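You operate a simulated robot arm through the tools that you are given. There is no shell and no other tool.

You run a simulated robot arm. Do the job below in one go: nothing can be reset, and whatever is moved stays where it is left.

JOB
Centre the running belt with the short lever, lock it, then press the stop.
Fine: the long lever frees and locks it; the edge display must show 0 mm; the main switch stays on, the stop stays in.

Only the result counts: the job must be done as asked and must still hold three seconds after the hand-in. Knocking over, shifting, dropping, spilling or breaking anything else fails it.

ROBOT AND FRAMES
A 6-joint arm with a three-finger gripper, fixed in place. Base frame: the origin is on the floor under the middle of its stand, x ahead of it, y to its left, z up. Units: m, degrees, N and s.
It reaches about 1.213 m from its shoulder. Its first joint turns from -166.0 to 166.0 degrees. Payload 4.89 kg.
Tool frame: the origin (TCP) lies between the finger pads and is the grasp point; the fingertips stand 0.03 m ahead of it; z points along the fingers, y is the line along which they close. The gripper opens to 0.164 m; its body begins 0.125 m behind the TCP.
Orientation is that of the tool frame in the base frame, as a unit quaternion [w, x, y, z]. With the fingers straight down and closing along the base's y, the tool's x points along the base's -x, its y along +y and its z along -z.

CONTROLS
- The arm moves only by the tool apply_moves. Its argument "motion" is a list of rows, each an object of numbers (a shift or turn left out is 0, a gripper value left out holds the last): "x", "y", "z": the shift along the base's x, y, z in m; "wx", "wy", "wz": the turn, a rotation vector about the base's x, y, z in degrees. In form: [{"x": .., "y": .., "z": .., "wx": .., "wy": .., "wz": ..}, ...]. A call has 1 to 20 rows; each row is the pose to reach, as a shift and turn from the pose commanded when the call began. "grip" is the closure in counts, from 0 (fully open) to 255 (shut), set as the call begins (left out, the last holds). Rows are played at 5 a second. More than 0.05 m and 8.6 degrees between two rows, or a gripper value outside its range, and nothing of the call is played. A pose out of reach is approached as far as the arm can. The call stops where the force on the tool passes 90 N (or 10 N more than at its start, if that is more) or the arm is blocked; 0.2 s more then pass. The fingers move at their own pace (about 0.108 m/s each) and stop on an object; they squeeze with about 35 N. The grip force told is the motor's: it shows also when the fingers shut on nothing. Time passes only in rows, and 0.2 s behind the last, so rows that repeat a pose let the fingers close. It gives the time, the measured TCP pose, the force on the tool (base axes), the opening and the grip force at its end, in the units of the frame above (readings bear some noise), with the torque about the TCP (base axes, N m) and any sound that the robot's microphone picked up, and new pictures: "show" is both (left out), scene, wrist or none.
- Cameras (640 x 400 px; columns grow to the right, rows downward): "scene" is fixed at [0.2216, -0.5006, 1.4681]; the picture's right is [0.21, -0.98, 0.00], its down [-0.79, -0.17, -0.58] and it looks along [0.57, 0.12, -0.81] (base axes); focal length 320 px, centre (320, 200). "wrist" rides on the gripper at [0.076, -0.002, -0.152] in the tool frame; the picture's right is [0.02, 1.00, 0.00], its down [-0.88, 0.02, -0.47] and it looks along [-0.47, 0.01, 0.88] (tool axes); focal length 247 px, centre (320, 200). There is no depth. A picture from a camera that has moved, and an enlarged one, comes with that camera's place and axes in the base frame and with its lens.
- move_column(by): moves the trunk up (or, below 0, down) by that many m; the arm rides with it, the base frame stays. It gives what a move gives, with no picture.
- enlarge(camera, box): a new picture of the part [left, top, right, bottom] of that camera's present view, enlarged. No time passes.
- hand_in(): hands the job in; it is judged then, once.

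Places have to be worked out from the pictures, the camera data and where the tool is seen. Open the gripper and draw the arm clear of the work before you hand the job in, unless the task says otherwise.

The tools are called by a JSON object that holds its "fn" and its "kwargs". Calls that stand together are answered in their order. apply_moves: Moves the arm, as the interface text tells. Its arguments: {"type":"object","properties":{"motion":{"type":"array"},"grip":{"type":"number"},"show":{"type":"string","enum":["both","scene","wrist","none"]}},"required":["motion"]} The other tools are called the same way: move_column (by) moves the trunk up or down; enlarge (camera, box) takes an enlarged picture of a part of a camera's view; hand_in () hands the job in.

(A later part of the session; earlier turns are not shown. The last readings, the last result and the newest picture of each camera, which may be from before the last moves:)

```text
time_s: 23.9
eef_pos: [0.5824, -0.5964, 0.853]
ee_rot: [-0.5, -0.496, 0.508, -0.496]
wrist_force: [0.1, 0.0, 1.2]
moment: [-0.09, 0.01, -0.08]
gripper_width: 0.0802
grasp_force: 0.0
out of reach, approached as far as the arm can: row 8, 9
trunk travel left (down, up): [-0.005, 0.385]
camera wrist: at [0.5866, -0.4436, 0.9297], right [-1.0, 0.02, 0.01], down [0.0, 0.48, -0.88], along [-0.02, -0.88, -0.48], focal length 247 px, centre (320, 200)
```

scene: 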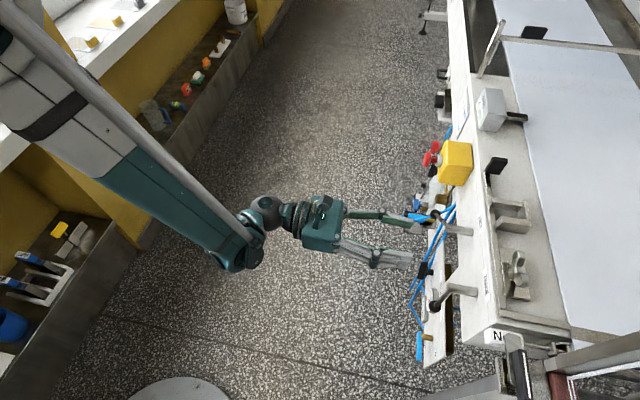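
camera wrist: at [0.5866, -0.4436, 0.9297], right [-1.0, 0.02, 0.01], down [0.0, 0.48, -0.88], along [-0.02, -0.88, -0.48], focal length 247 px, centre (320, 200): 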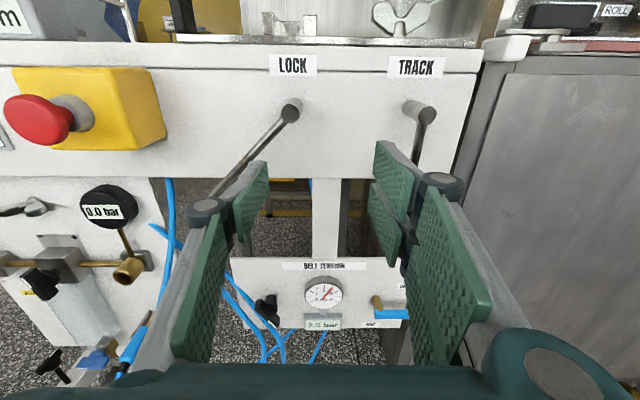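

The upright horizontal pose can't reach x≈0.477, so I pitch the tool about 25° down (which I know reaches farther inward) and line up with the TRACK lever's ball at about [0.477, -0.692, 0.782].

{"fn": "apply_moves", "kwargs": {"motion": [{"x": -0.01, "wx": 6}, {"x": -0.025, "wx": 12}, {"x": -0.045, "z": -0.005, "wx": 18}, {"x": -0.075, "z": -0.015, "wx": 24}, {"x": -0.105, "z": -0.029, "wx": 25}]}}

```text
time_s: 25.1
eef_pos: [0.4801, -0.5965, 0.8222]
ee_rot: [-0.381, -0.592, 0.602, -0.376]
wrist_force: [1.2, -0.2, -0.5]
moment: [-0.05, 0.06, -0.11]
gripper_width: 0.0804
grasp_force: 0.0
trunk travel left (down, up): [-0.005, 0.385]
camera wrist: at [0.4827, -0.4909, 0.9561], right [-1.0, 0.01, 0.02], down [0.0, 0.8, -0.59], along [-0.02, -0.59, -0.8], focal length 247 px, centre (320, 200)
```

scene: 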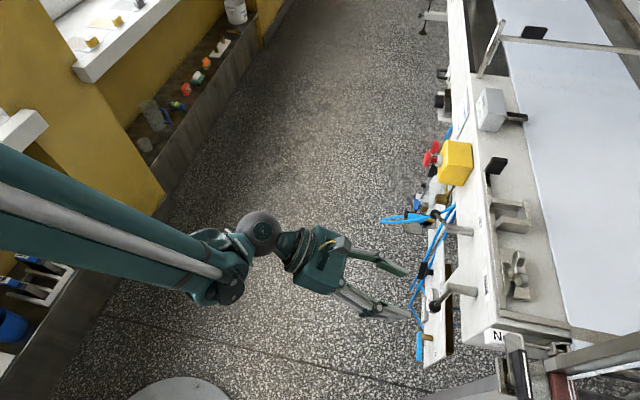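
wrist: 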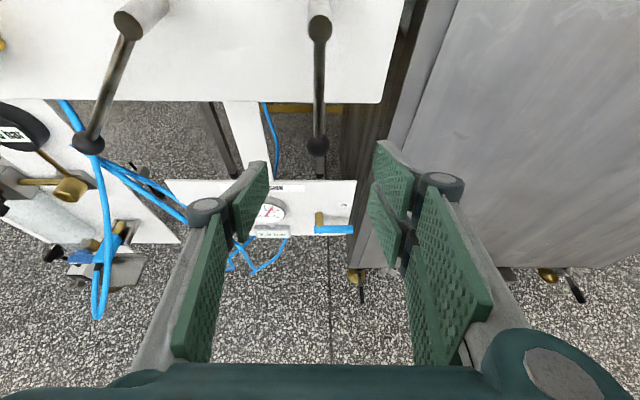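

The TRACK ball is centred at about [0.479, -0.692, 0.784], nicely between the fingers. I advance to it.

{"fn": "apply_moves", "kwargs": {"motion": [{"y": -0.023, "z": -0.0095}, {"y": -0.046, "z": -0.019}, {"x": -0.001, "y": -0.069, "z": -0.0285}, {"x": -0.001, "y": -0.0905, "z": -0.038}]}}

```text
time_s: 26.1
eef_pos: [0.479, -0.6863, 0.7871]
ee_rot: [-0.382, -0.591, 0.603, -0.375]
wrist_force: [-0.7, 0.6, 0.3]
moment: [-0.01, -0.04, 0.11]
gripper_width: 0.0807
grasp_force: 0.0
trunk travel left (down, up): [-0.005, 0.385]
camera wrist: at [0.4815, -0.5798, 0.9197], right [-1.0, 0.01, 0.02], down [0.0, 0.8, -0.59], along [-0.02, -0.59, -0.8], focal length 247 px, centre (320, 200)
```

scene: 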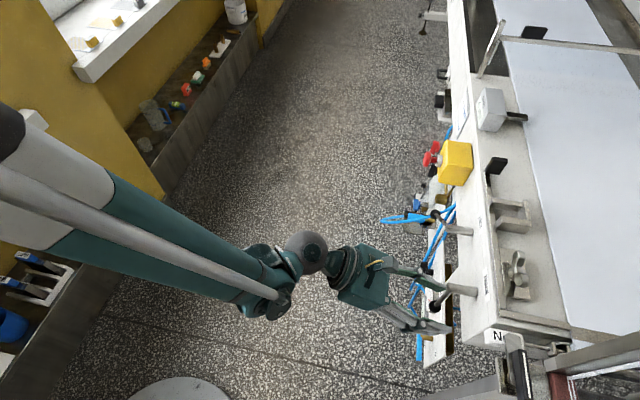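
wrist: 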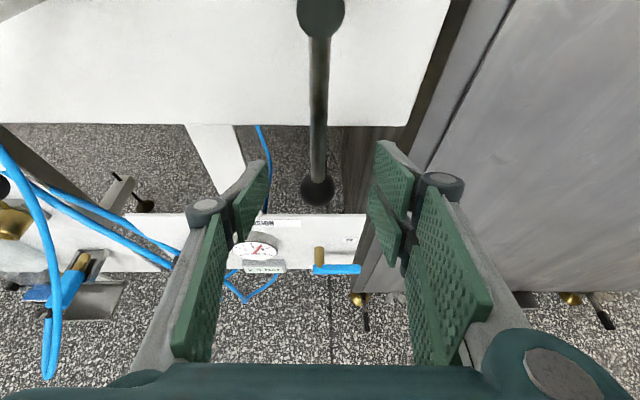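

The ball lies between the distal pads. I close on it and watch the display with the scene camera.

{"fn": "apply_moves", "kwargs": {"motion": [{}, {}, {}], "grip": 255}}

{"fn": "enlarge", "kwargs": {"camera": "scene", "box": [465, 80, 529, 120]}}

```text
time_s: 26.9
eef_pos: [0.4786, -0.686, 0.786]
ee_rot: [-0.382, -0.592, 0.603, -0.375]
wrist_force: [0.4, -5.0, -2.2]
moment: [-0.05, -0.04, 0.01]
gripper_width: 0.0239
grasp_force: 45.7
trunk travel left (down, up): [-0.005, 0.385]
camera wrist: at [0.4817, -0.5804, 0.9193], right [-1.0, 0.01, 0.02], down [0.0, 0.8, -0.59], along [-0.02, -0.59, -0.8], focal length 247 px, centre (320, 200)
```

scene: 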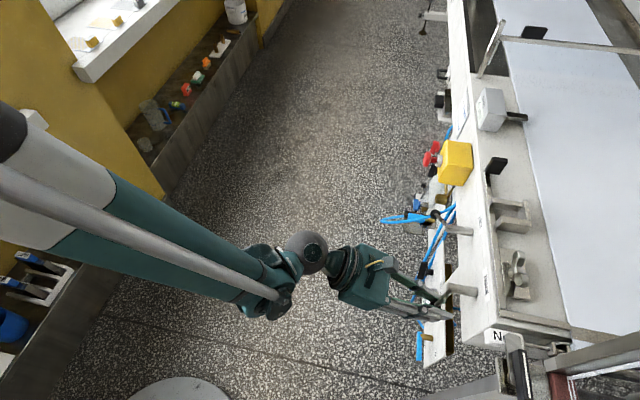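
wrist: 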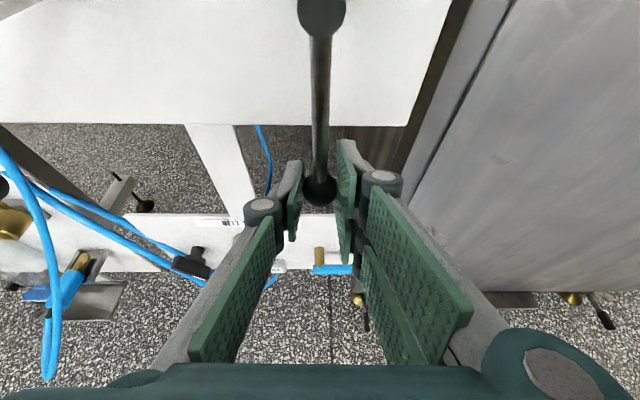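

```text
10.00 times, centred on (497, 100) of scene
camera zoom: at [0.2216, -0.5006, 1.4681], right [0.21, -0.98, 0.0], down [-0.79, -0.17, -0.58], along [0.57, 0.12, -0.81], focal length 3200 px, centre (-1450, 1200)
```

zoom: 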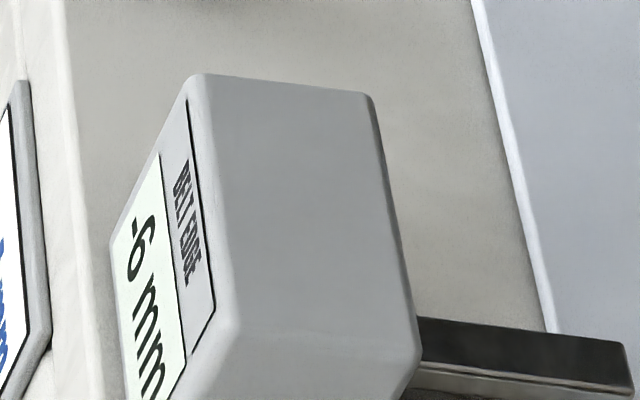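

The ball is gripped (24 mm) and the display still shows -6. I swing TRACK slightly (~5°) toward +x and see how the display reacts.

{"fn": "apply_moves", "kwargs": {"motion": [{"x": 0.003, "wy": -1.6}, {"x": 0.006, "z": 0.0002, "wy": -3.2}, {"x": 0.01, "z": 0.0005, "wy": -5.4}], "show": "scene"}}

{"fn": "enlarge", "kwargs": {"camera": "scene", "box": [465, 80, 529, 120]}}

```text
time_s: 27.7
eef_pos: [0.4881, -0.686, 0.7861]
ee_rot: [-0.352, -0.573, 0.62, -0.404]
wrist_force: [1.4, 0.3, 1.1]
moment: [0.07, 0.09, 0.04]
gripper_width: 0.0242
grasp_force: 45.1
trunk travel left (down, up): [-0.005, 0.385]
```

scene: 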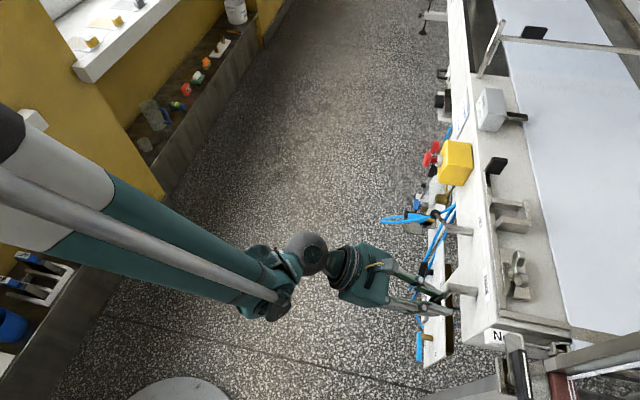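

```text
10.00 times, centred on (497, 100) of scene
camera zoom: at [0.2216, -0.5006, 1.4681], right [0.21, -0.98, 0.0], down [-0.79, -0.17, -0.58], along [0.57, 0.12, -0.81], focal length 3200 px, centre (-1450, 1200)
```

zoom: 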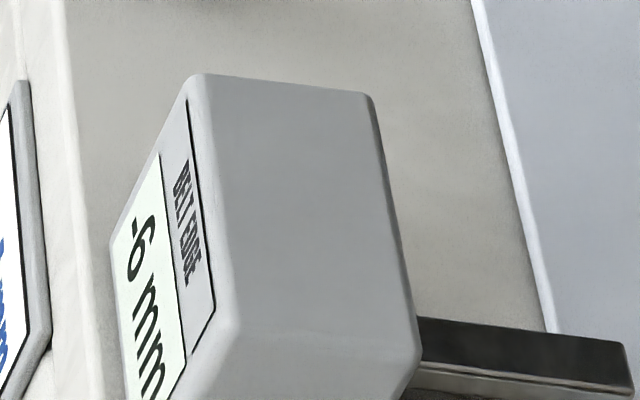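

The lever moved freely. The display still reads -6; I wait a bit to see whether the belt drifts.

{"fn": "apply_moves", "kwargs": {"motion": [{}, {}, {}, {}, {}, {}, {}, {}, {}, {}], "show": "none"}}

{"fn": "enlarge", "kwargs": {"camera": "scene", "box": [465, 80, 529, 120]}}

```text
time_s: 29.9
eef_pos: [0.4876, -0.6861, 0.7855]
ee_rot: [-0.353, -0.573, 0.62, -0.403]
wrist_force: [1.0, 6.3, -3.8]
moment: [0.09, -0.02, -0.04]
gripper_width: 0.024
grasp_force: 44.7
trunk travel left (down, up): [-0.005, 0.385]
```

```text
10.00 times, centred on (497, 100) of scene
camera zoom: at [0.2216, -0.5006, 1.4681], right [0.21, -0.98, 0.0], down [-0.79, -0.17, -0.58], along [0.57, 0.12, -0.81], focal length 3200 px, centre (-1450, 1200)
```

zoom: 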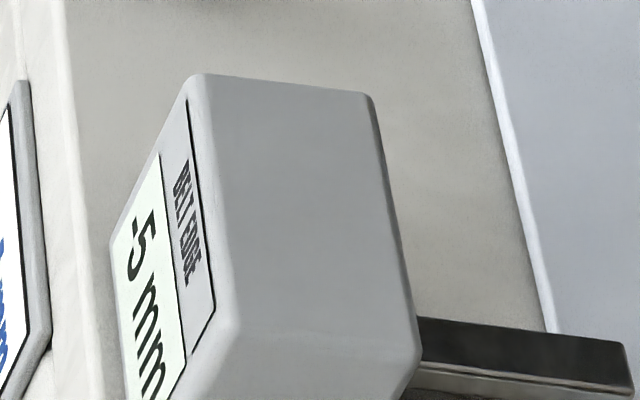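

It changed to -5 mm, the right direction and with lag. I wait further to see whether it settles or keeps drifting.

{"fn": "apply_moves", "kwargs": {"motion": [{}, {}, {}, {}, {}, {}, {}, {}, {}, {}], "show": "none"}}

{"fn": "enlarge", "kwargs": {"camera": "scene", "box": [465, 80, 529, 120]}}

```text
time_s: 32.1
eef_pos: [0.4875, -0.6853, 0.786]
ee_rot: [-0.353, -0.573, 0.62, -0.403]
wrist_force: [2.2, 7.8, -5.3]
moment: [0.1, -0.03, 0.03]
gripper_width: 0.0241
grasp_force: 44.9
trunk travel left (down, up): [-0.005, 0.385]
```

```text
10.00 times, centred on (497, 100) of scene
camera zoom: at [0.2216, -0.5006, 1.4681], right [0.21, -0.98, 0.0], down [-0.79, -0.17, -0.58], along [0.57, 0.12, -0.81], focal length 3200 px, centre (-1450, 1200)
```

zoom: 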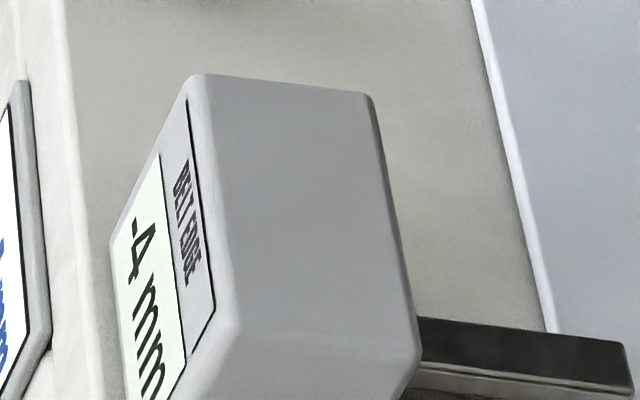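

-4 mm now, drifting about 0.5 mm/s. I keep waiting to see if it is an integrating drift or settles.

{"fn": "apply_moves", "kwargs": {"motion": [{}, {}, {}, {}, {}, {}, {}, {}, {}, {}], "show": "none"}}

{"fn": "enlarge", "kwargs": {"camera": "scene", "box": [465, 80, 529, 120]}}

```text
time_s: 34.3
eef_pos: [0.4885, -0.6874, 0.7867]
ee_rot: [-0.353, -0.573, 0.62, -0.403]
wrist_force: [1.5, 5.9, -5.4]
moment: [0.11, -0.02, 0.03]
gripper_width: 0.0241
grasp_force: 45.0
trunk travel left (down, up): [-0.005, 0.385]
```

```text
10.00 times, centred on (497, 100) of scene
camera zoom: at [0.2216, -0.5006, 1.4681], right [0.21, -0.98, 0.0], down [-0.79, -0.17, -0.58], along [0.57, 0.12, -0.81], focal length 3200 px, centre (-1450, 1200)
```

zoom: 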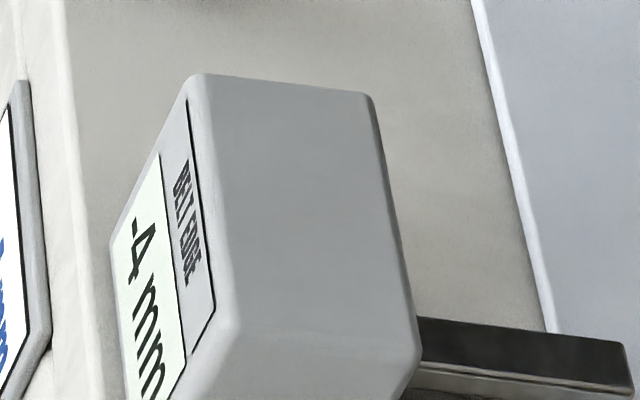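

Still -4 mm; it may be settling. I wait 4 more seconds.

{"fn": "apply_moves", "kwargs": {"motion": [{}, {}, {}, {}, {}, {}, {}, {}, {}, {}, {}, {}, {}, {}, {}, {}, {}, {}, {}, {}], "show": "none"}}

{"fn": "enlarge", "kwargs": {"camera": "scene", "box": [465, 80, 529, 120]}}

```text
time_s: 38.5
eef_pos: [0.4887, -0.6871, 0.7858]
ee_rot: [-0.353, -0.573, 0.62, -0.403]
wrist_force: [1.1, 3.8, -4.9]
moment: [0.06, -0.03, 0.01]
gripper_width: 0.0241
grasp_force: 45.3
trunk travel left (down, up): [-0.005, 0.385]
```

```text
10.00 times, centred on (497, 100) of scene
camera zoom: at [0.2216, -0.5006, 1.4681], right [0.21, -0.98, 0.0], down [-0.79, -0.17, -0.58], along [0.57, 0.12, -0.81], focal length 3200 px, centre (-1450, 1200)
```

zoom: 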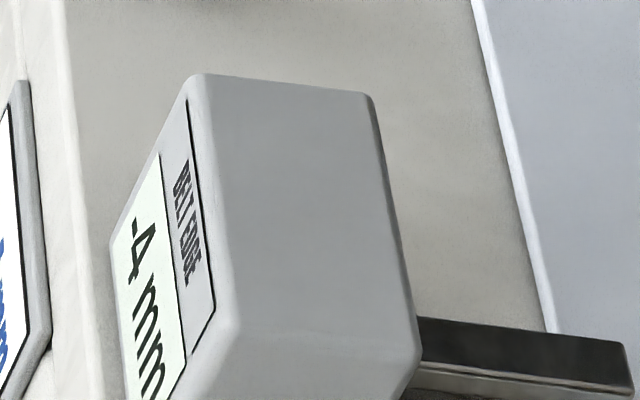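

It settled at -4 mm: about +2 mm per 5.4°, with a lag of a few seconds. So ~16° in total should centre it; I go to about 14.5° and wait.

{"fn": "apply_moves", "kwargs": {"motion": [{"x": 0.0032, "z": 0.0004, "wy": -1.8}, {"x": 0.0064, "z": 0.0008, "wy": -3.6}, {"x": 0.0091, "z": 0.0013, "wy": -5.1}, {"x": 0.0118, "z": 0.0018, "wy": -6.6}, {"x": 0.014, "z": 0.0023, "wy": -7.9}, {"x": 0.0163, "z": 0.0028, "wy": -9.1}, {"x": 0.0163, "z": 0.0028, "wy": -9.1}, {"x": 0.0163, "z": 0.0028, "wy": -9.1}, {"x": 0.0163, "z": 0.0028, "wy": -9.1}, {"x": 0.0163, "z": 0.0028, "wy": -9.1}], "show": "wrist"}}

{"fn": "apply_moves", "kwargs": {"motion": [{}, {}, {}, {}, {}, {}, {}, {}, {}, {}, {}, {}, {}, {}, {}, {}, {}, {}, {}, {}], "show": "none"}}

{"fn": "enlarge", "kwargs": {"camera": "scene", "box": [465, 80, 529, 120]}}

```text
time_s: 40.7
eef_pos: [0.5041, -0.687, 0.7886]
ee_rot: [-0.302, -0.539, 0.647, -0.447]
wrist_force: [-2.1, -0.5, 7.9]
moment: [-0.1, -0.02, -0.05]
gripper_width: 0.0243
grasp_force: 45.1
trunk travel left (down, up): [-0.005, 0.385]
camera wrist: at [0.4734, -0.5806, 0.9183], right [-0.97, 0.01, -0.23], down [0.15, 0.8, -0.58], along [0.18, -0.59, -0.78], focal length 247 px, centre (320, 200)
```

wrist: 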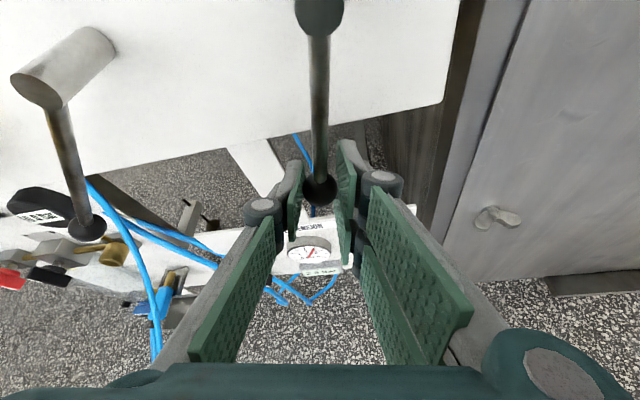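

```text
time_s: 44.9
eef_pos: [0.5035, -0.6865, 0.7887]
ee_rot: [-0.303, -0.539, 0.646, -0.447]
wrist_force: [-0.5, 0.2, 2.7]
moment: [0.01, -0.03, -0.01]
gripper_width: 0.0239
grasp_force: 45.0
trunk travel left (down, up): [-0.005, 0.385]
```

```text
10.00 times, centred on (497, 100) of scene
camera zoom: at [0.2216, -0.5006, 1.4681], right [0.21, -0.98, 0.0], down [-0.79, -0.17, -0.58], along [0.57, 0.12, -0.81], focal length 3200 px, centre (-1450, 1200)
```

zoom: 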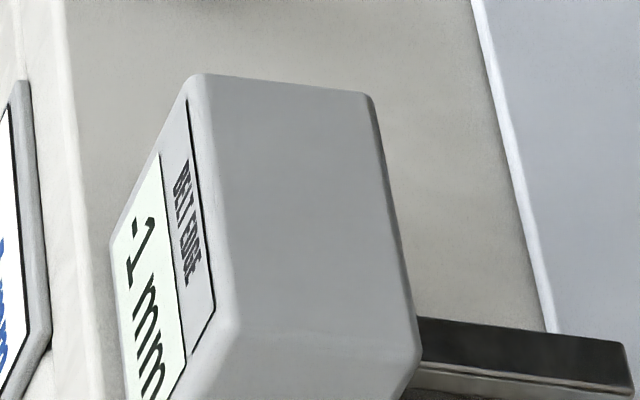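

The display reads -1 mm after ~5 s. I wait another 4 s for it to settle before fine-tuning.

{"fn": "apply_moves", "kwargs": {"motion": [{}, {}, {}, {}, {}, {}, {}, {}, {}, {}, {}, {}, {}, {}, {}, {}, {}, {}, {}, {}], "show": "none"}}

{"fn": "enlarge", "kwargs": {"camera": "scene", "box": [465, 80, 529, 120]}}

```text
time_s: 49.1
eef_pos: [0.5043, -0.6865, 0.7878]
ee_rot: [-0.303, -0.54, 0.646, -0.447]
wrist_force: [1.4, 4.9, -2.9]
moment: [0.06, -0.01, 0.01]
gripper_width: 0.0237
grasp_force: 45.1
trunk travel left (down, up): [-0.005, 0.385]
```

```text
10.00 times, centred on (497, 100) of scene
camera zoom: at [0.2216, -0.5006, 1.4681], right [0.21, -0.98, 0.0], down [-0.79, -0.17, -0.58], along [0.57, 0.12, -0.81], focal length 3200 px, centre (-1450, 1200)
```

zoom: 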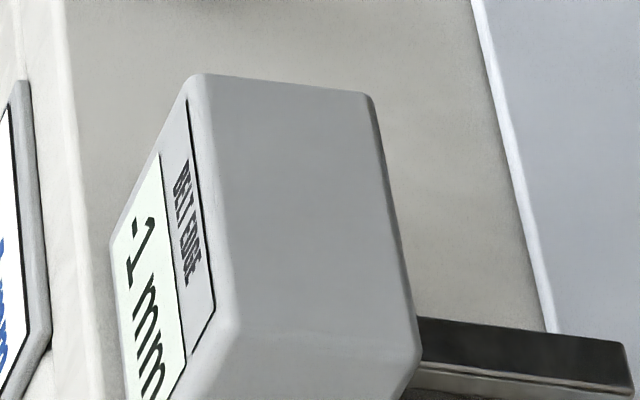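

Settled at -1 mm near 14°. By the slope (~0.36 mm/°), zero should be near 16.7°; I add ~2.7° and wait to settle.

{"fn": "apply_moves", "kwargs": {"motion": [{"x": 0.0024, "z": 0.0006, "wy": -1.35}, {"x": 0.0048, "z": 0.0013, "wy": -2.7}, {"x": 0.0048, "z": 0.0013, "wy": -2.7}, {"x": 0.0048, "z": 0.0013, "wy": -2.7}, {"x": 0.0048, "z": 0.0013, "wy": -2.7}, {"x": 0.0048, "z": 0.0013, "wy": -2.7}, {"x": 0.0048, "z": 0.0013, "wy": -2.7}, {"x": 0.0048, "z": 0.0013, "wy": -2.7}, {"x": 0.0048, "z": 0.0013, "wy": -2.7}, {"x": 0.0048, "z": 0.0013, "wy": -2.7}, {"x": 0.0048, "z": 0.0013, "wy": -2.7}, {"x": 0.0048, "z": 0.0013, "wy": -2.7}, {"x": 0.0048, "z": 0.0013, "wy": -2.7}, {"x": 0.0048, "z": 0.0013, "wy": -2.7}, {"x": 0.0048, "z": 0.0013, "wy": -2.7}, {"x": 0.0048, "z": 0.0013, "wy": -2.7}, {"x": 0.0048, "z": 0.0013, "wy": -2.7}, {"x": 0.0048, "z": 0.0013, "wy": -2.7}, {"x": 0.0048, "z": 0.0013, "wy": -2.7}, {"x": 0.0048, "z": 0.0013, "wy": -2.7}], "show": "none"}}

{"fn": "enlarge", "kwargs": {"camera": "scene", "box": [465, 80, 529, 120]}}

{"fn": "apply_moves", "kwargs": {"motion": [{}, {}, {}, {}, {}, {}, {}, {}, {}, {}, {}, {}, {}, {}, {}, {}, {}, {}, {}, {}], "show": "none"}}

{"fn": "enlarge", "kwargs": {"camera": "scene", "box": [465, 80, 529, 120]}}

```text
time_s: 53.3
eef_pos: [0.51, -0.6876, 0.7904]
ee_rot: [-0.286, -0.529, 0.654, -0.459]
wrist_force: [1.4, -6.3, -9.3]
moment: [0.02, -0.01, 0.02]
gripper_width: 0.0242
grasp_force: 45.0
trunk travel left (down, up): [-0.005, 0.385]
```

```text
10.00 times, centred on (497, 100) of scene
camera zoom: at [0.2216, -0.5006, 1.4681], right [0.21, -0.98, 0.0], down [-0.79, -0.17, -0.58], along [0.57, 0.12, -0.81], focal length 3200 px, centre (-1450, 1200)
```

zoom: 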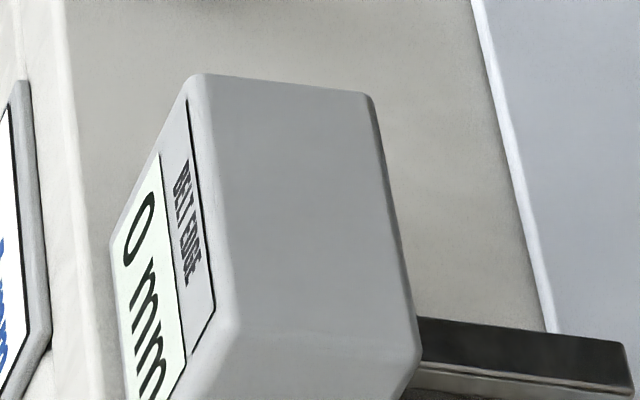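

```text
time_s: 57.5
eef_pos: [0.5091, -0.6865, 0.7901]
ee_rot: [-0.287, -0.528, 0.654, -0.459]
wrist_force: [2.2, -0.5, -10.7]
moment: [0.08, -0.03, 0.02]
gripper_width: 0.0238
grasp_force: 45.1
trunk travel left (down, up): [-0.005, 0.385]
```

```text
10.00 times, centred on (497, 100) of scene
camera zoom: at [0.2216, -0.5006, 1.4681], right [0.21, -0.98, 0.0], down [-0.79, -0.17, -0.58], along [0.57, 0.12, -0.81], focal length 3200 px, centre (-1450, 1200)
```

zoom: 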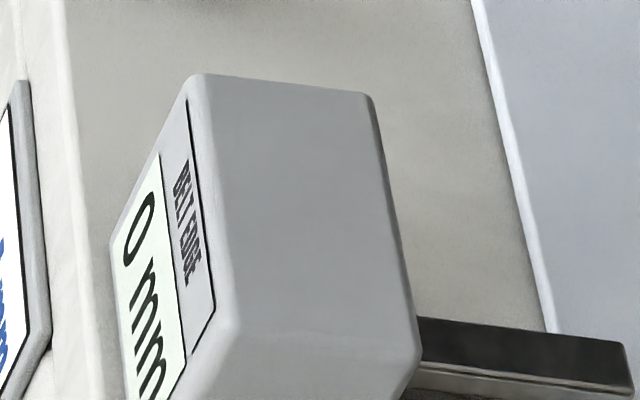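

Display shows a stable 0 mm at about 17°. To be well inside the window rather than at its edge, I probe +1.3° and watch.

{"fn": "apply_moves", "kwargs": {"motion": [{"x": 0.0012, "z": 0.0004, "wy": -0.65}, {"x": 0.0023, "z": 0.0007, "wy": -1.3}, {"x": 0.0023, "z": 0.0007, "wy": -1.3}, {"x": 0.0023, "z": 0.0007, "wy": -1.3}, {"x": 0.0023, "z": 0.0007, "wy": -1.3}, {"x": 0.0023, "z": 0.0007, "wy": -1.3}, {"x": 0.0023, "z": 0.0007, "wy": -1.3}, {"x": 0.0023, "z": 0.0007, "wy": -1.3}, {"x": 0.0023, "z": 0.0007, "wy": -1.3}, {"x": 0.0023, "z": 0.0007, "wy": -1.3}, {"x": 0.0023, "z": 0.0007, "wy": -1.3}, {"x": 0.0023, "z": 0.0007, "wy": -1.3}, {"x": 0.0023, "z": 0.0007, "wy": -1.3}, {"x": 0.0023, "z": 0.0007, "wy": -1.3}, {"x": 0.0023, "z": 0.0007, "wy": -1.3}, {"x": 0.0023, "z": 0.0007, "wy": -1.3}, {"x": 0.0023, "z": 0.0007, "wy": -1.3}, {"x": 0.0023, "z": 0.0007, "wy": -1.3}, {"x": 0.0023, "z": 0.0007, "wy": -1.3}, {"x": 0.0023, "z": 0.0007, "wy": -1.3}], "show": "none"}}

{"fn": "apply_moves", "kwargs": {"motion": [{}, {}, {}, {}, {}, {}, {}, {}, {}, {}, {}, {}, {}, {}, {}, {}], "show": "none"}}

{"fn": "enlarge", "kwargs": {"camera": "scene", "box": [465, 80, 529, 120]}}

```text
time_s: 61.7
eef_pos: [0.5115, -0.6869, 0.791]
ee_rot: [-0.279, -0.524, 0.656, -0.465]
wrist_force: [5.3, 22.4, -18.8]
moment: [0.31, 0.02, 0.13]
gripper_width: 0.024
grasp_force: 45.3
trunk travel left (down, up): [-0.005, 0.385]
```

```text
time_s: 65.1
eef_pos: [0.5101, -0.685, 0.7902]
ee_rot: [-0.28, -0.523, 0.657, -0.465]
wrist_force: [3.6, 9.1, -12.8]
moment: [0.15, 0.0, 0.05]
gripper_width: 0.0238
grasp_force: 45.1
trunk travel left (down, up): [-0.005, 0.385]
```

```text
10.00 times, centred on (497, 100) of scene
camera zoom: at [0.2216, -0.5006, 1.4681], right [0.21, -0.98, 0.0], down [-0.79, -0.17, -0.58], along [0.57, 0.12, -0.81], focal length 3200 px, centre (-1450, 1200)
```

zoom: 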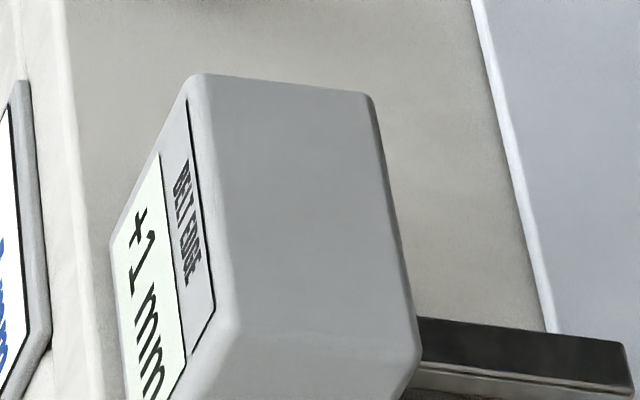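

+1 mm at +1.3°, so the zero window is centred around 16.4° (commanded). I go back ~2.1° and let it settle.

{"fn": "apply_moves", "kwargs": {"motion": [{"x": -0.0018, "z": -0.0006, "wy": 1.05}, {"x": -0.0037, "z": -0.0011, "wy": 2.1}, {"x": -0.0037, "z": -0.0011, "wy": 2.1}, {"x": -0.0037, "z": -0.0011, "wy": 2.1}, {"x": -0.0037, "z": -0.0011, "wy": 2.1}, {"x": -0.0037, "z": -0.0011, "wy": 2.1}, {"x": -0.0037, "z": -0.0011, "wy": 2.1}, {"x": -0.0037, "z": -0.0011, "wy": 2.1}, {"x": -0.0037, "z": -0.0011, "wy": 2.1}, {"x": -0.0037, "z": -0.0011, "wy": 2.1}, {"x": -0.0037, "z": -0.0011, "wy": 2.1}, {"x": -0.0037, "z": -0.0011, "wy": 2.1}, {"x": -0.0037, "z": -0.0011, "wy": 2.1}, {"x": -0.0037, "z": -0.0011, "wy": 2.1}, {"x": -0.0037, "z": -0.0011, "wy": 2.1}, {"x": -0.0037, "z": -0.0011, "wy": 2.1}, {"x": -0.0037, "z": -0.0011, "wy": 2.1}, {"x": -0.0037, "z": -0.0011, "wy": 2.1}, {"x": -0.0037, "z": -0.0011, "wy": 2.1}, {"x": -0.0037, "z": -0.0011, "wy": 2.1}], "show": "none"}}

{"fn": "apply_moves", "kwargs": {"motion": [{}, {}, {}, {}, {}, {}, {}, {}, {}, {}, {}, {}, {}, {}, {}, {}, {}, {}, {}, {}], "show": "none"}}

{"fn": "enlarge", "kwargs": {"camera": "scene", "box": [465, 80, 529, 120]}}

```text
time_s: 69.3
eef_pos: [0.5075, -0.6868, 0.7899]
ee_rot: [-0.291, -0.533, 0.651, -0.456]
wrist_force: [0.6, -14.3, -3.1]
moment: [-0.03, -0.01, 0.0]
gripper_width: 0.0243
grasp_force: 44.8
trunk travel left (down, up): [-0.005, 0.385]
```

```text
time_s: 73.5
eef_pos: [0.5088, -0.6861, 0.7906]
ee_rot: [-0.291, -0.532, 0.651, -0.456]
wrist_force: [1.6, -3.1, -8.6]
moment: [0.08, -0.03, 0.03]
gripper_width: 0.0241
grasp_force: 44.8
trunk travel left (down, up): [-0.005, 0.385]
```

```text
10.00 times, centred on (497, 100) of scene
camera zoom: at [0.2216, -0.5006, 1.4681], right [0.21, -0.98, 0.0], down [-0.79, -0.17, -0.58], along [0.57, 0.12, -0.81], focal length 3200 px, centre (-1450, 1200)
```

zoom: 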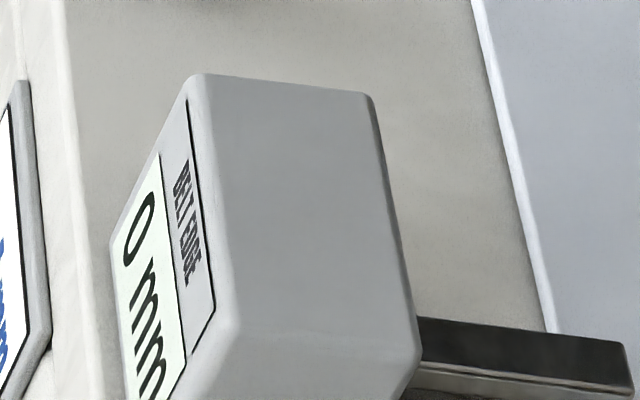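

0 mm is stable in mid-window with small forces. I release the TRACK ball, wait, and check the lever and the display hold.

{"fn": "apply_moves", "kwargs": {"motion": [{}, {}, {}, {}, {}], "grip": 130}}

{"fn": "enlarge", "kwargs": {"camera": "scene", "box": [465, 80, 529, 120]}}

```text
time_s: 74.7
eef_pos: [0.5069, -0.6867, 0.7889]
ee_rot: [-0.291, -0.533, 0.651, -0.456]
wrist_force: [0.5, 0.2, -0.6]
moment: [0.02, 0.0, 0.01]
gripper_width: 0.0803
grasp_force: 0.1
trunk travel left (down, up): [-0.005, 0.385]
camera wrist: at [0.4724, -0.5803, 0.9182], right [-0.96, 0.01, -0.27], down [0.16, 0.8, -0.57], along [0.21, -0.59, -0.78], focal length 247 px, centre (320, 200)
```

scene: 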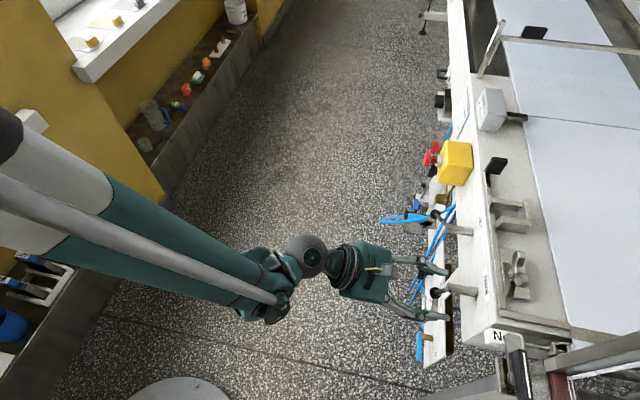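
wrist: 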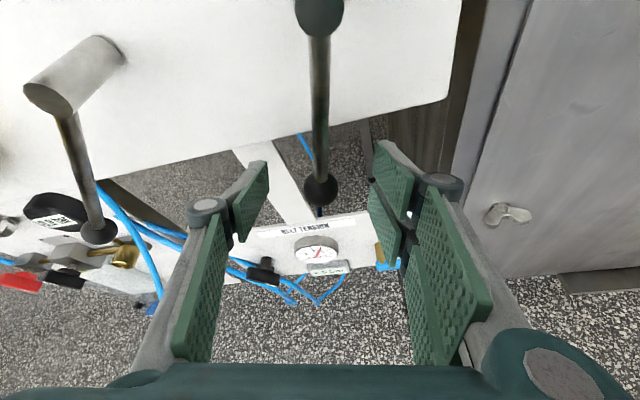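

```text
10.00 times, centred on (497, 100) of scene
camera zoom: at [0.2216, -0.5006, 1.4681], right [0.21, -0.98, 0.0], down [-0.79, -0.17, -0.58], along [0.57, 0.12, -0.81], focal length 3200 px, centre (-1450, 1200)
```

zoom: 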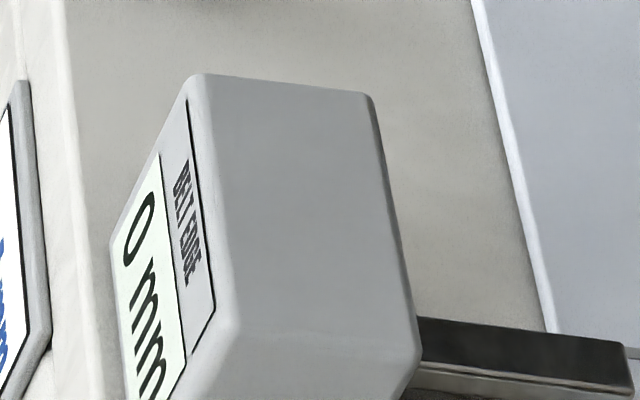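

The lever holds and the display stays at 0 mm. I retreat from the TRACK lever along the tool axis, then roll back and move toward the LOCK lever side.

{"fn": "apply_moves", "kwargs": {"motion": [{"x": -0.003, "y": 0.025, "z": 0.011}, {"x": -0.0065, "y": 0.05, "z": 0.022}, {"x": -0.01, "y": 0.075, "z": 0.034}, {"x": -0.013, "y": 0.1, "z": 0.045}, {"x": 0.005, "y": 0.105, "z": 0.045, "wy": 5.5}, {"x": 0.03, "y": 0.105, "z": 0.045, "wy": 11}, {"x": 0.055, "y": 0.105, "z": 0.045, "wy": 16.4}, {"x": 0.085, "y": 0.105, "z": 0.045, "wy": 16.4}, {"x": 0.12, "y": 0.1, "z": 0.045, "wy": 16.4}, {"x": 0.16, "y": 0.095, "z": 0.045, "wy": 16.4}]}}

{"fn": "enlarge", "kwargs": {"camera": "scene", "box": [465, 80, 529, 120]}}

```text
time_s: 76.9
eef_pos: [0.6666, -0.5915, 0.8349]
ee_rot: [-0.381, -0.592, 0.603, -0.376]
wrist_force: [-1.9, -0.2, 1.4]
moment: [0.14, -0.07, 0.2]
gripper_width: 0.0803
grasp_force: 0.1
trunk travel left (down, up): [-0.005, 0.385]
camera wrist: at [0.6704, -0.4851, 0.968], right [-1.0, 0.01, 0.02], down [0.0, 0.8, -0.59], along [-0.02, -0.59, -0.8], focal length 247 px, centre (320, 200)
```

scene: 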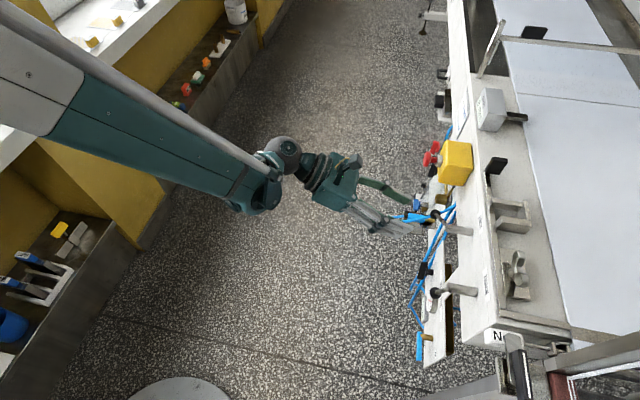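
wrist: 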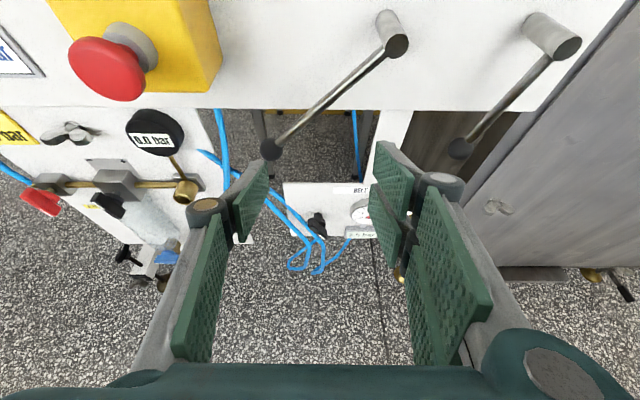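

```text
10.00 times, centred on (497, 100) of scene
camera zoom: at [0.2216, -0.5006, 1.4681], right [0.21, -0.98, 0.0], down [-0.79, -0.17, -0.58], along [0.57, 0.12, -0.81], focal length 3200 px, centre (-1450, 1200)
```

zoom: 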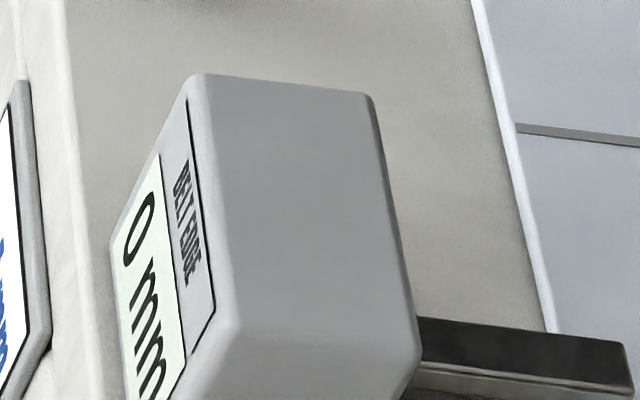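

Display still 0 mm. I level the pitch, then roll to the LOCK lever's angle in front of it.

{"fn": "apply_moves", "kwargs": {"motion": [{"wx": -8}, {"wx": -16}, {"wx": -24.6}], "show": "none"}}

{"fn": "apply_moves", "kwargs": {"motion": [{"wy": -7.5}, {"wy": -15, "z": -0.002}, {"wy": -22.5, "z": -0.004}, {"wy": -30, "z": -0.006}, {"wy": -37.5, "z": -0.007}, {"wy": -45, "x": 0.004, "z": -0.0075}]}}

```text
time_s: 77.7
eef_pos: [0.6669, -0.5906, 0.836]
ee_rot: [-0.499, -0.496, 0.509, -0.496]
wrist_force: [-1.6, 1.1, 0.5]
moment: [0.19, 0.02, 0.24]
gripper_width: 0.0805
grasp_force: 0.0
trunk travel left (down, up): [-0.005, 0.385]
```

```text
time_s: 79.1
eef_pos: [0.6728, -0.592, 0.827]
ee_rot: [-0.264, -0.267, 0.662, -0.649]
wrist_force: [-0.2, -0.2, -0.4]
moment: [-0.01, -0.03, 0.0]
gripper_width: 0.0803
grasp_force: 0.2
trunk travel left (down, up): [-0.005, 0.385]
camera wrist: at [0.619, -0.4389, 0.8835], right [-0.71, 0.02, -0.7], down [0.62, 0.48, -0.62], along [0.33, -0.88, -0.35], focal length 247 px, centre (320, 200)
```

scene: 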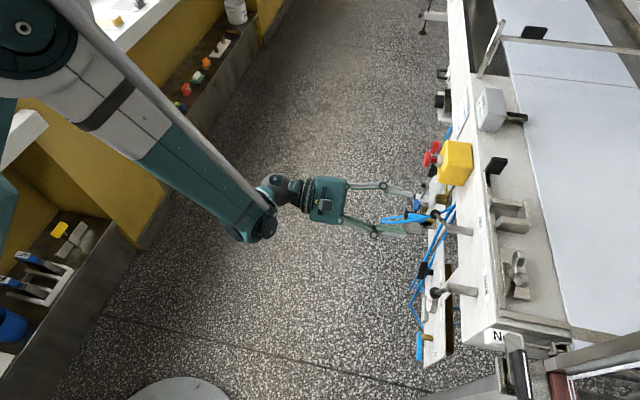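
wrist: 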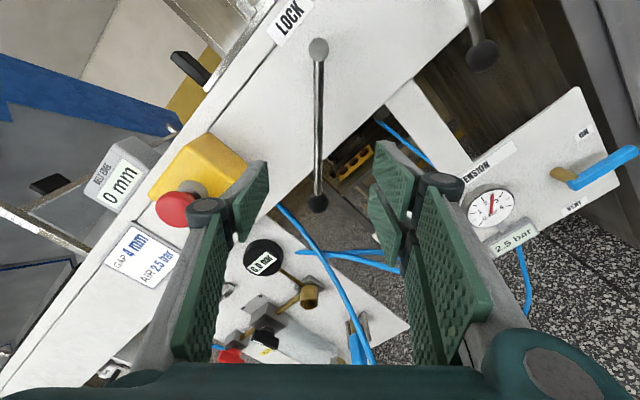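

The rod is aligned and centred. I advance to it and then close.

{"fn": "apply_moves", "kwargs": {"motion": [{"y": -0.03}, {"y": -0.06, "x": -0.0005}, {"y": -0.093, "x": -0.0015}], "show": "none"}}

{"fn": "apply_moves", "kwargs": {"motion": [{}, {}, {}, {}], "grip": 255}}

```text
time_s: 79.9
eef_pos: [0.6719, -0.6849, 0.8282]
ee_rot: [-0.265, -0.27, 0.661, -0.649]
wrist_force: [0.4, 0.9, -0.1]
moment: [0.03, 0.0, 0.0]
gripper_width: 0.0803
grasp_force: 0.1
trunk travel left (down, up): [-0.005, 0.385]
```

```text
time_s: 80.9
eef_pos: [0.6714, -0.6846, 0.8279]
ee_rot: [-0.266, -0.27, 0.661, -0.648]
wrist_force: [11.4, -15.3, 13.4]
moment: [-0.24, 1.48, 0.0]
gripper_width: 0.0089
grasp_force: 44.9
trunk travel left (down, up): [-0.005, 0.385]
camera wrist: at [0.6179, -0.5328, 0.8847], right [-0.72, 0.01, -0.7], down [0.62, 0.48, -0.62], along [0.33, -0.88, -0.36], focal length 247 px, centre (320, 200)
```

scene: 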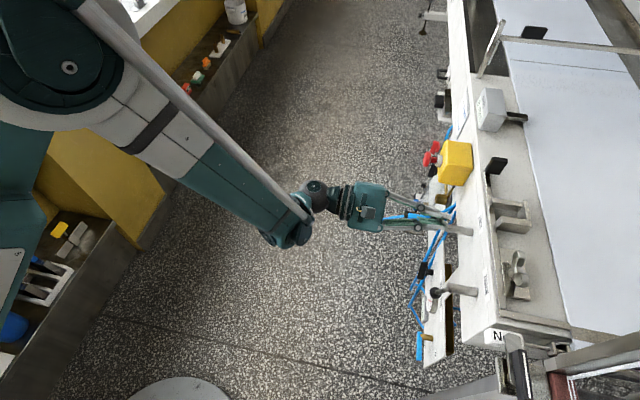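
wrist: 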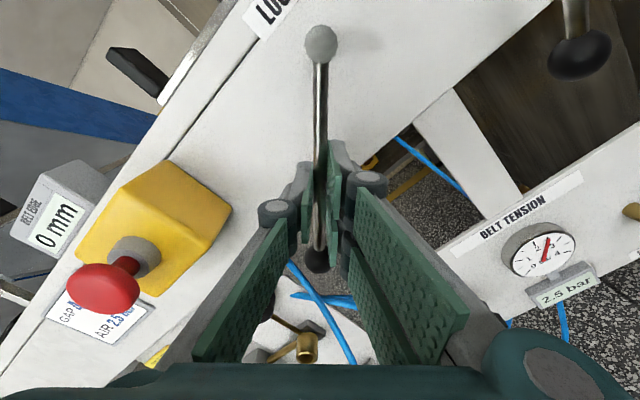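

Gripped again, display reads 0 mm. I swing the LOCK lever back toward vertical, first to about 21°.

{"fn": "apply_moves", "kwargs": {"motion": [{"x": -0.0034, "z": -0.0031, "wy": 3}, {"x": -0.0067, "z": -0.006, "wy": 6}, {"x": -0.0103, "z": -0.0088, "wy": 9}, {"x": -0.014, "z": -0.0114, "wy": 12}, {"x": -0.0179, "z": -0.0137, "wy": 15}, {"x": -0.0219, "z": -0.0159, "wy": 18}, {"x": -0.026, "z": -0.0179, "wy": 21}, {"x": -0.0302, "z": -0.0196, "wy": 24}]}}

{"fn": "enlarge", "kwargs": {"camera": "scene", "box": [465, 80, 529, 120]}}

```text
time_s: 82.7
eef_pos: [0.6385, -0.6853, 0.8089]
ee_rot: [-0.398, -0.398, 0.592, -0.577]
wrist_force: [16.3, -21.5, 19.3]
moment: [-0.21, 1.78, 0.15]
gripper_width: 0.0094
grasp_force: 45.1
trunk travel left (down, up): [-0.005, 0.385]
camera wrist: at [0.614, -0.5325, 0.8811], right [-0.94, 0.02, -0.35], down [0.31, 0.48, -0.82], along [0.15, -0.88, -0.46], focal length 247 px, centre (320, 200)
```

scene: 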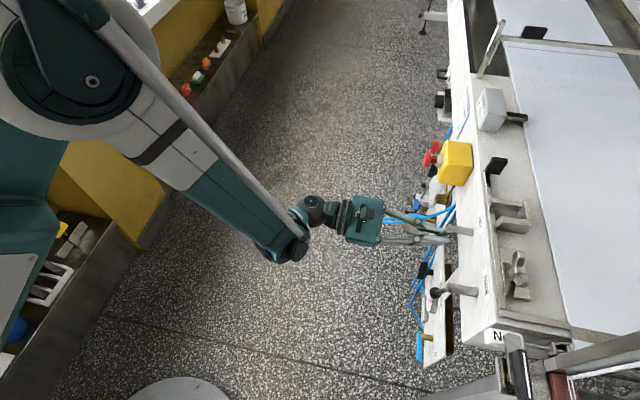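
wrist: 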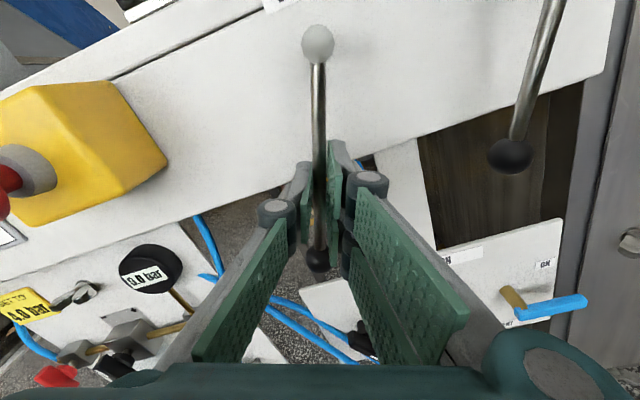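

```text
10.00 times, centred on (497, 100) of scene
camera zoom: at [0.2216, -0.5006, 1.4681], right [0.21, -0.98, 0.0], down [-0.79, -0.17, -0.58], along [0.57, 0.12, -0.81], focal length 3200 px, centre (-1450, 1200)
```

zoom: 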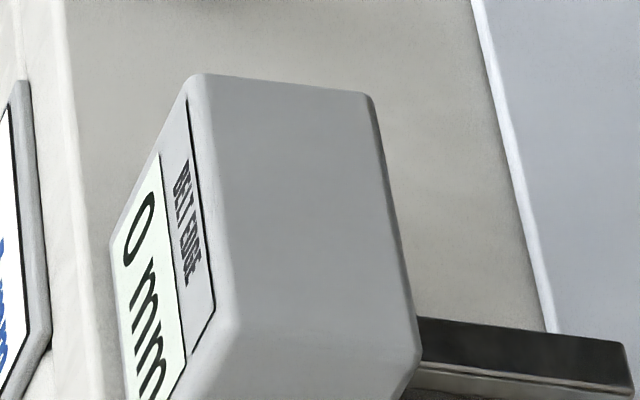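

Display unaffected (0 mm). I continue the swing to vertical.

{"fn": "apply_moves", "kwargs": {"motion": [{"x": -0.0043, "z": -0.0015, "wy": 3}, {"x": -0.0087, "z": -0.0028, "wy": 6}, {"x": -0.0131, "z": -0.0038, "wy": 9}, {"x": -0.0176, "z": -0.0047, "wy": 12}, {"x": -0.0221, "z": -0.0053, "wy": 15}, {"x": -0.0266, "z": -0.0057, "wy": 18}, {"x": -0.029, "z": -0.0058, "wy": 19.5}, {"x": -0.0312, "z": -0.0058, "wy": 21}]}}

{"fn": "enlarge", "kwargs": {"camera": "scene", "box": [465, 80, 529, 120]}}

```text
time_s: 84.5
eef_pos: [0.6102, -0.6836, 0.8025]
ee_rot: [-0.499, -0.497, 0.509, -0.496]
wrist_force: [28.2, -21.5, 27.9]
moment: [-0.14, 0.94, 0.27]
gripper_width: 0.0089
grasp_force: 45.1
trunk travel left (down, up): [-0.005, 0.385]
camera wrist: at [0.6126, -0.5313, 0.8789], right [-1.0, 0.01, 0.01], down [0.0, 0.48, -0.88], along [-0.02, -0.88, -0.48], focal length 247 px, centre (320, 200)
```

scene: 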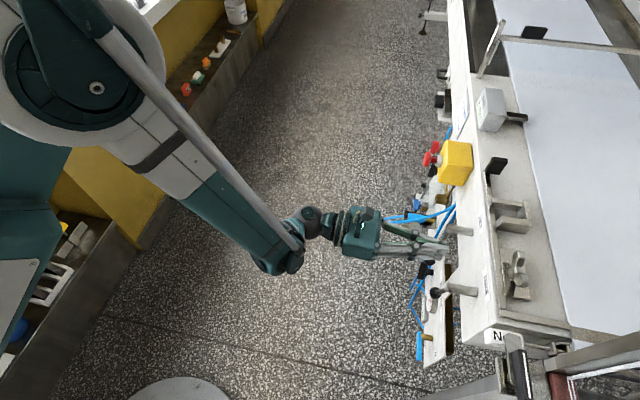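
wrist: 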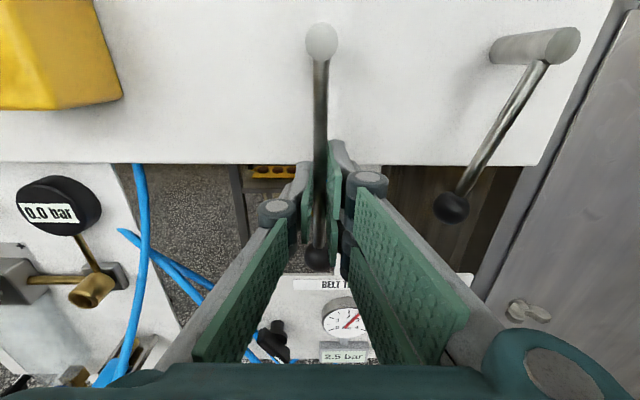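

```text
10.00 times, centred on (497, 100) of scene
camera zoom: at [0.2216, -0.5006, 1.4681], right [0.21, -0.98, 0.0], down [-0.79, -0.17, -0.58], along [0.57, 0.12, -0.81], focal length 3200 px, centre (-1450, 1200)
```

zoom: 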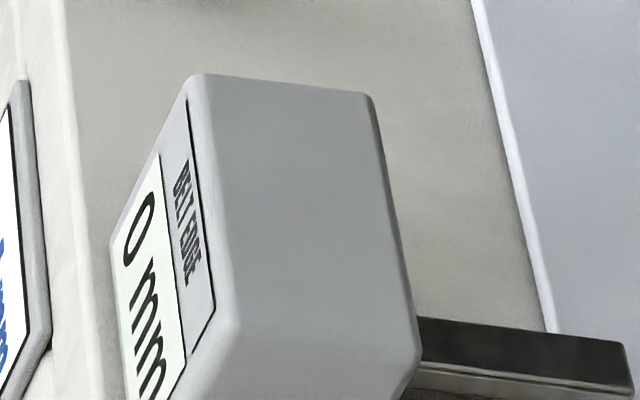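

The lever is back at its initial vertical position with ~1.5 N·m resistance, i.e. at its stop. I press a touch more to make sure it's fully locked, then check.

{"fn": "apply_moves", "kwargs": {"motion": [{"x": -0.001, "z": -0.001, "wy": 0.5}, {"x": -0.0018, "z": -0.001, "wy": 1}], "show": "none"}}

```text
time_s: 85.1
eef_pos: [0.608, -0.6828, 0.801]
ee_rot: [-0.502, -0.502, 0.504, -0.492]
wrist_force: [50.5, -16.2, 33.6]
moment: [-0.29, -0.41, 0.56]
gripper_width: 0.0091
grasp_force: 45.0
trunk travel left (down, up): [-0.005, 0.385]
```

Torque rose to ~4.9 N·m, a hard stop: LOCK is fully closed. I relieve the pressure, then open just enough to release the rod.

{"fn": "apply_moves", "kwargs": {"motion": [{"x": 0.0015, "wy": -0.5}, {"x": 0.0028, "z": -0.0008, "wy": -1}], "show": "none"}}

{"fn": "apply_moves", "kwargs": {"motion": [{}, {}, {}], "grip": 185}}

{"fn": "enlarge", "kwargs": {"camera": "scene", "box": [465, 80, 529, 120]}}

```text
time_s: 85.7
eef_pos: [0.6088, -0.6839, 0.8007]
ee_rot: [-0.499, -0.497, 0.509, -0.495]
wrist_force: [33.4, 11.2, 26.9]
moment: [-0.26, 1.13, 0.39]
gripper_width: 0.0088
grasp_force: 45.2
trunk travel left (down, up): [-0.005, 0.385]
```

```text
time_s: 86.5
eef_pos: [0.6096, -0.6846, 0.8003]
ee_rot: [-0.499, -0.497, 0.509, -0.496]
wrist_force: [0.3, 0.7, -0.4]
moment: [0.02, -0.02, 0.0]
gripper_width: 0.0448
grasp_force: 0.1
trunk travel left (down, up): [-0.005, 0.385]
camera wrist: at [0.6126, -0.5323, 0.8773], right [-1.0, 0.02, 0.01], down [0.0, 0.48, -0.88], along [-0.02, -0.88, -0.48], focal length 247 px, centre (320, 200)
```

scene: 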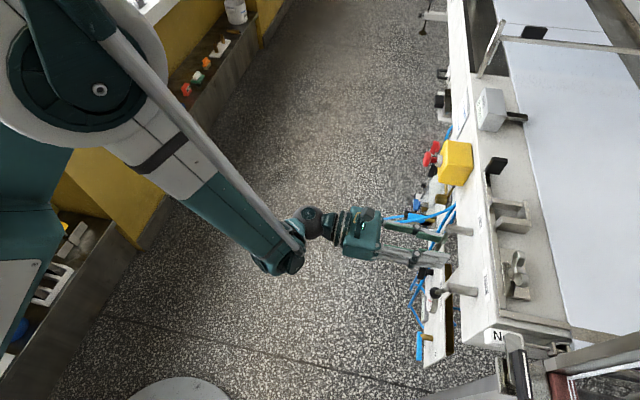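
wrist: 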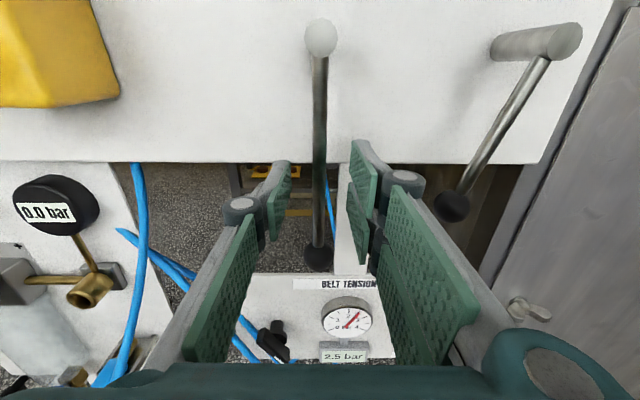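

```text
10.00 times, centred on (497, 100) of scene
camera zoom: at [0.2216, -0.5006, 1.4681], right [0.21, -0.98, 0.0], down [-0.79, -0.17, -0.58], along [0.57, 0.12, -0.81], focal length 3200 px, centre (-1450, 1200)
```

zoom: 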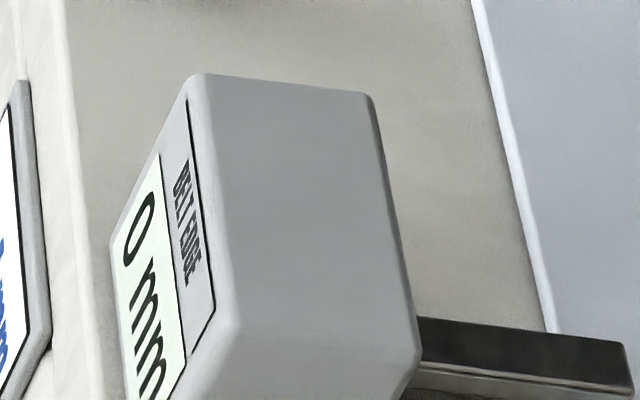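

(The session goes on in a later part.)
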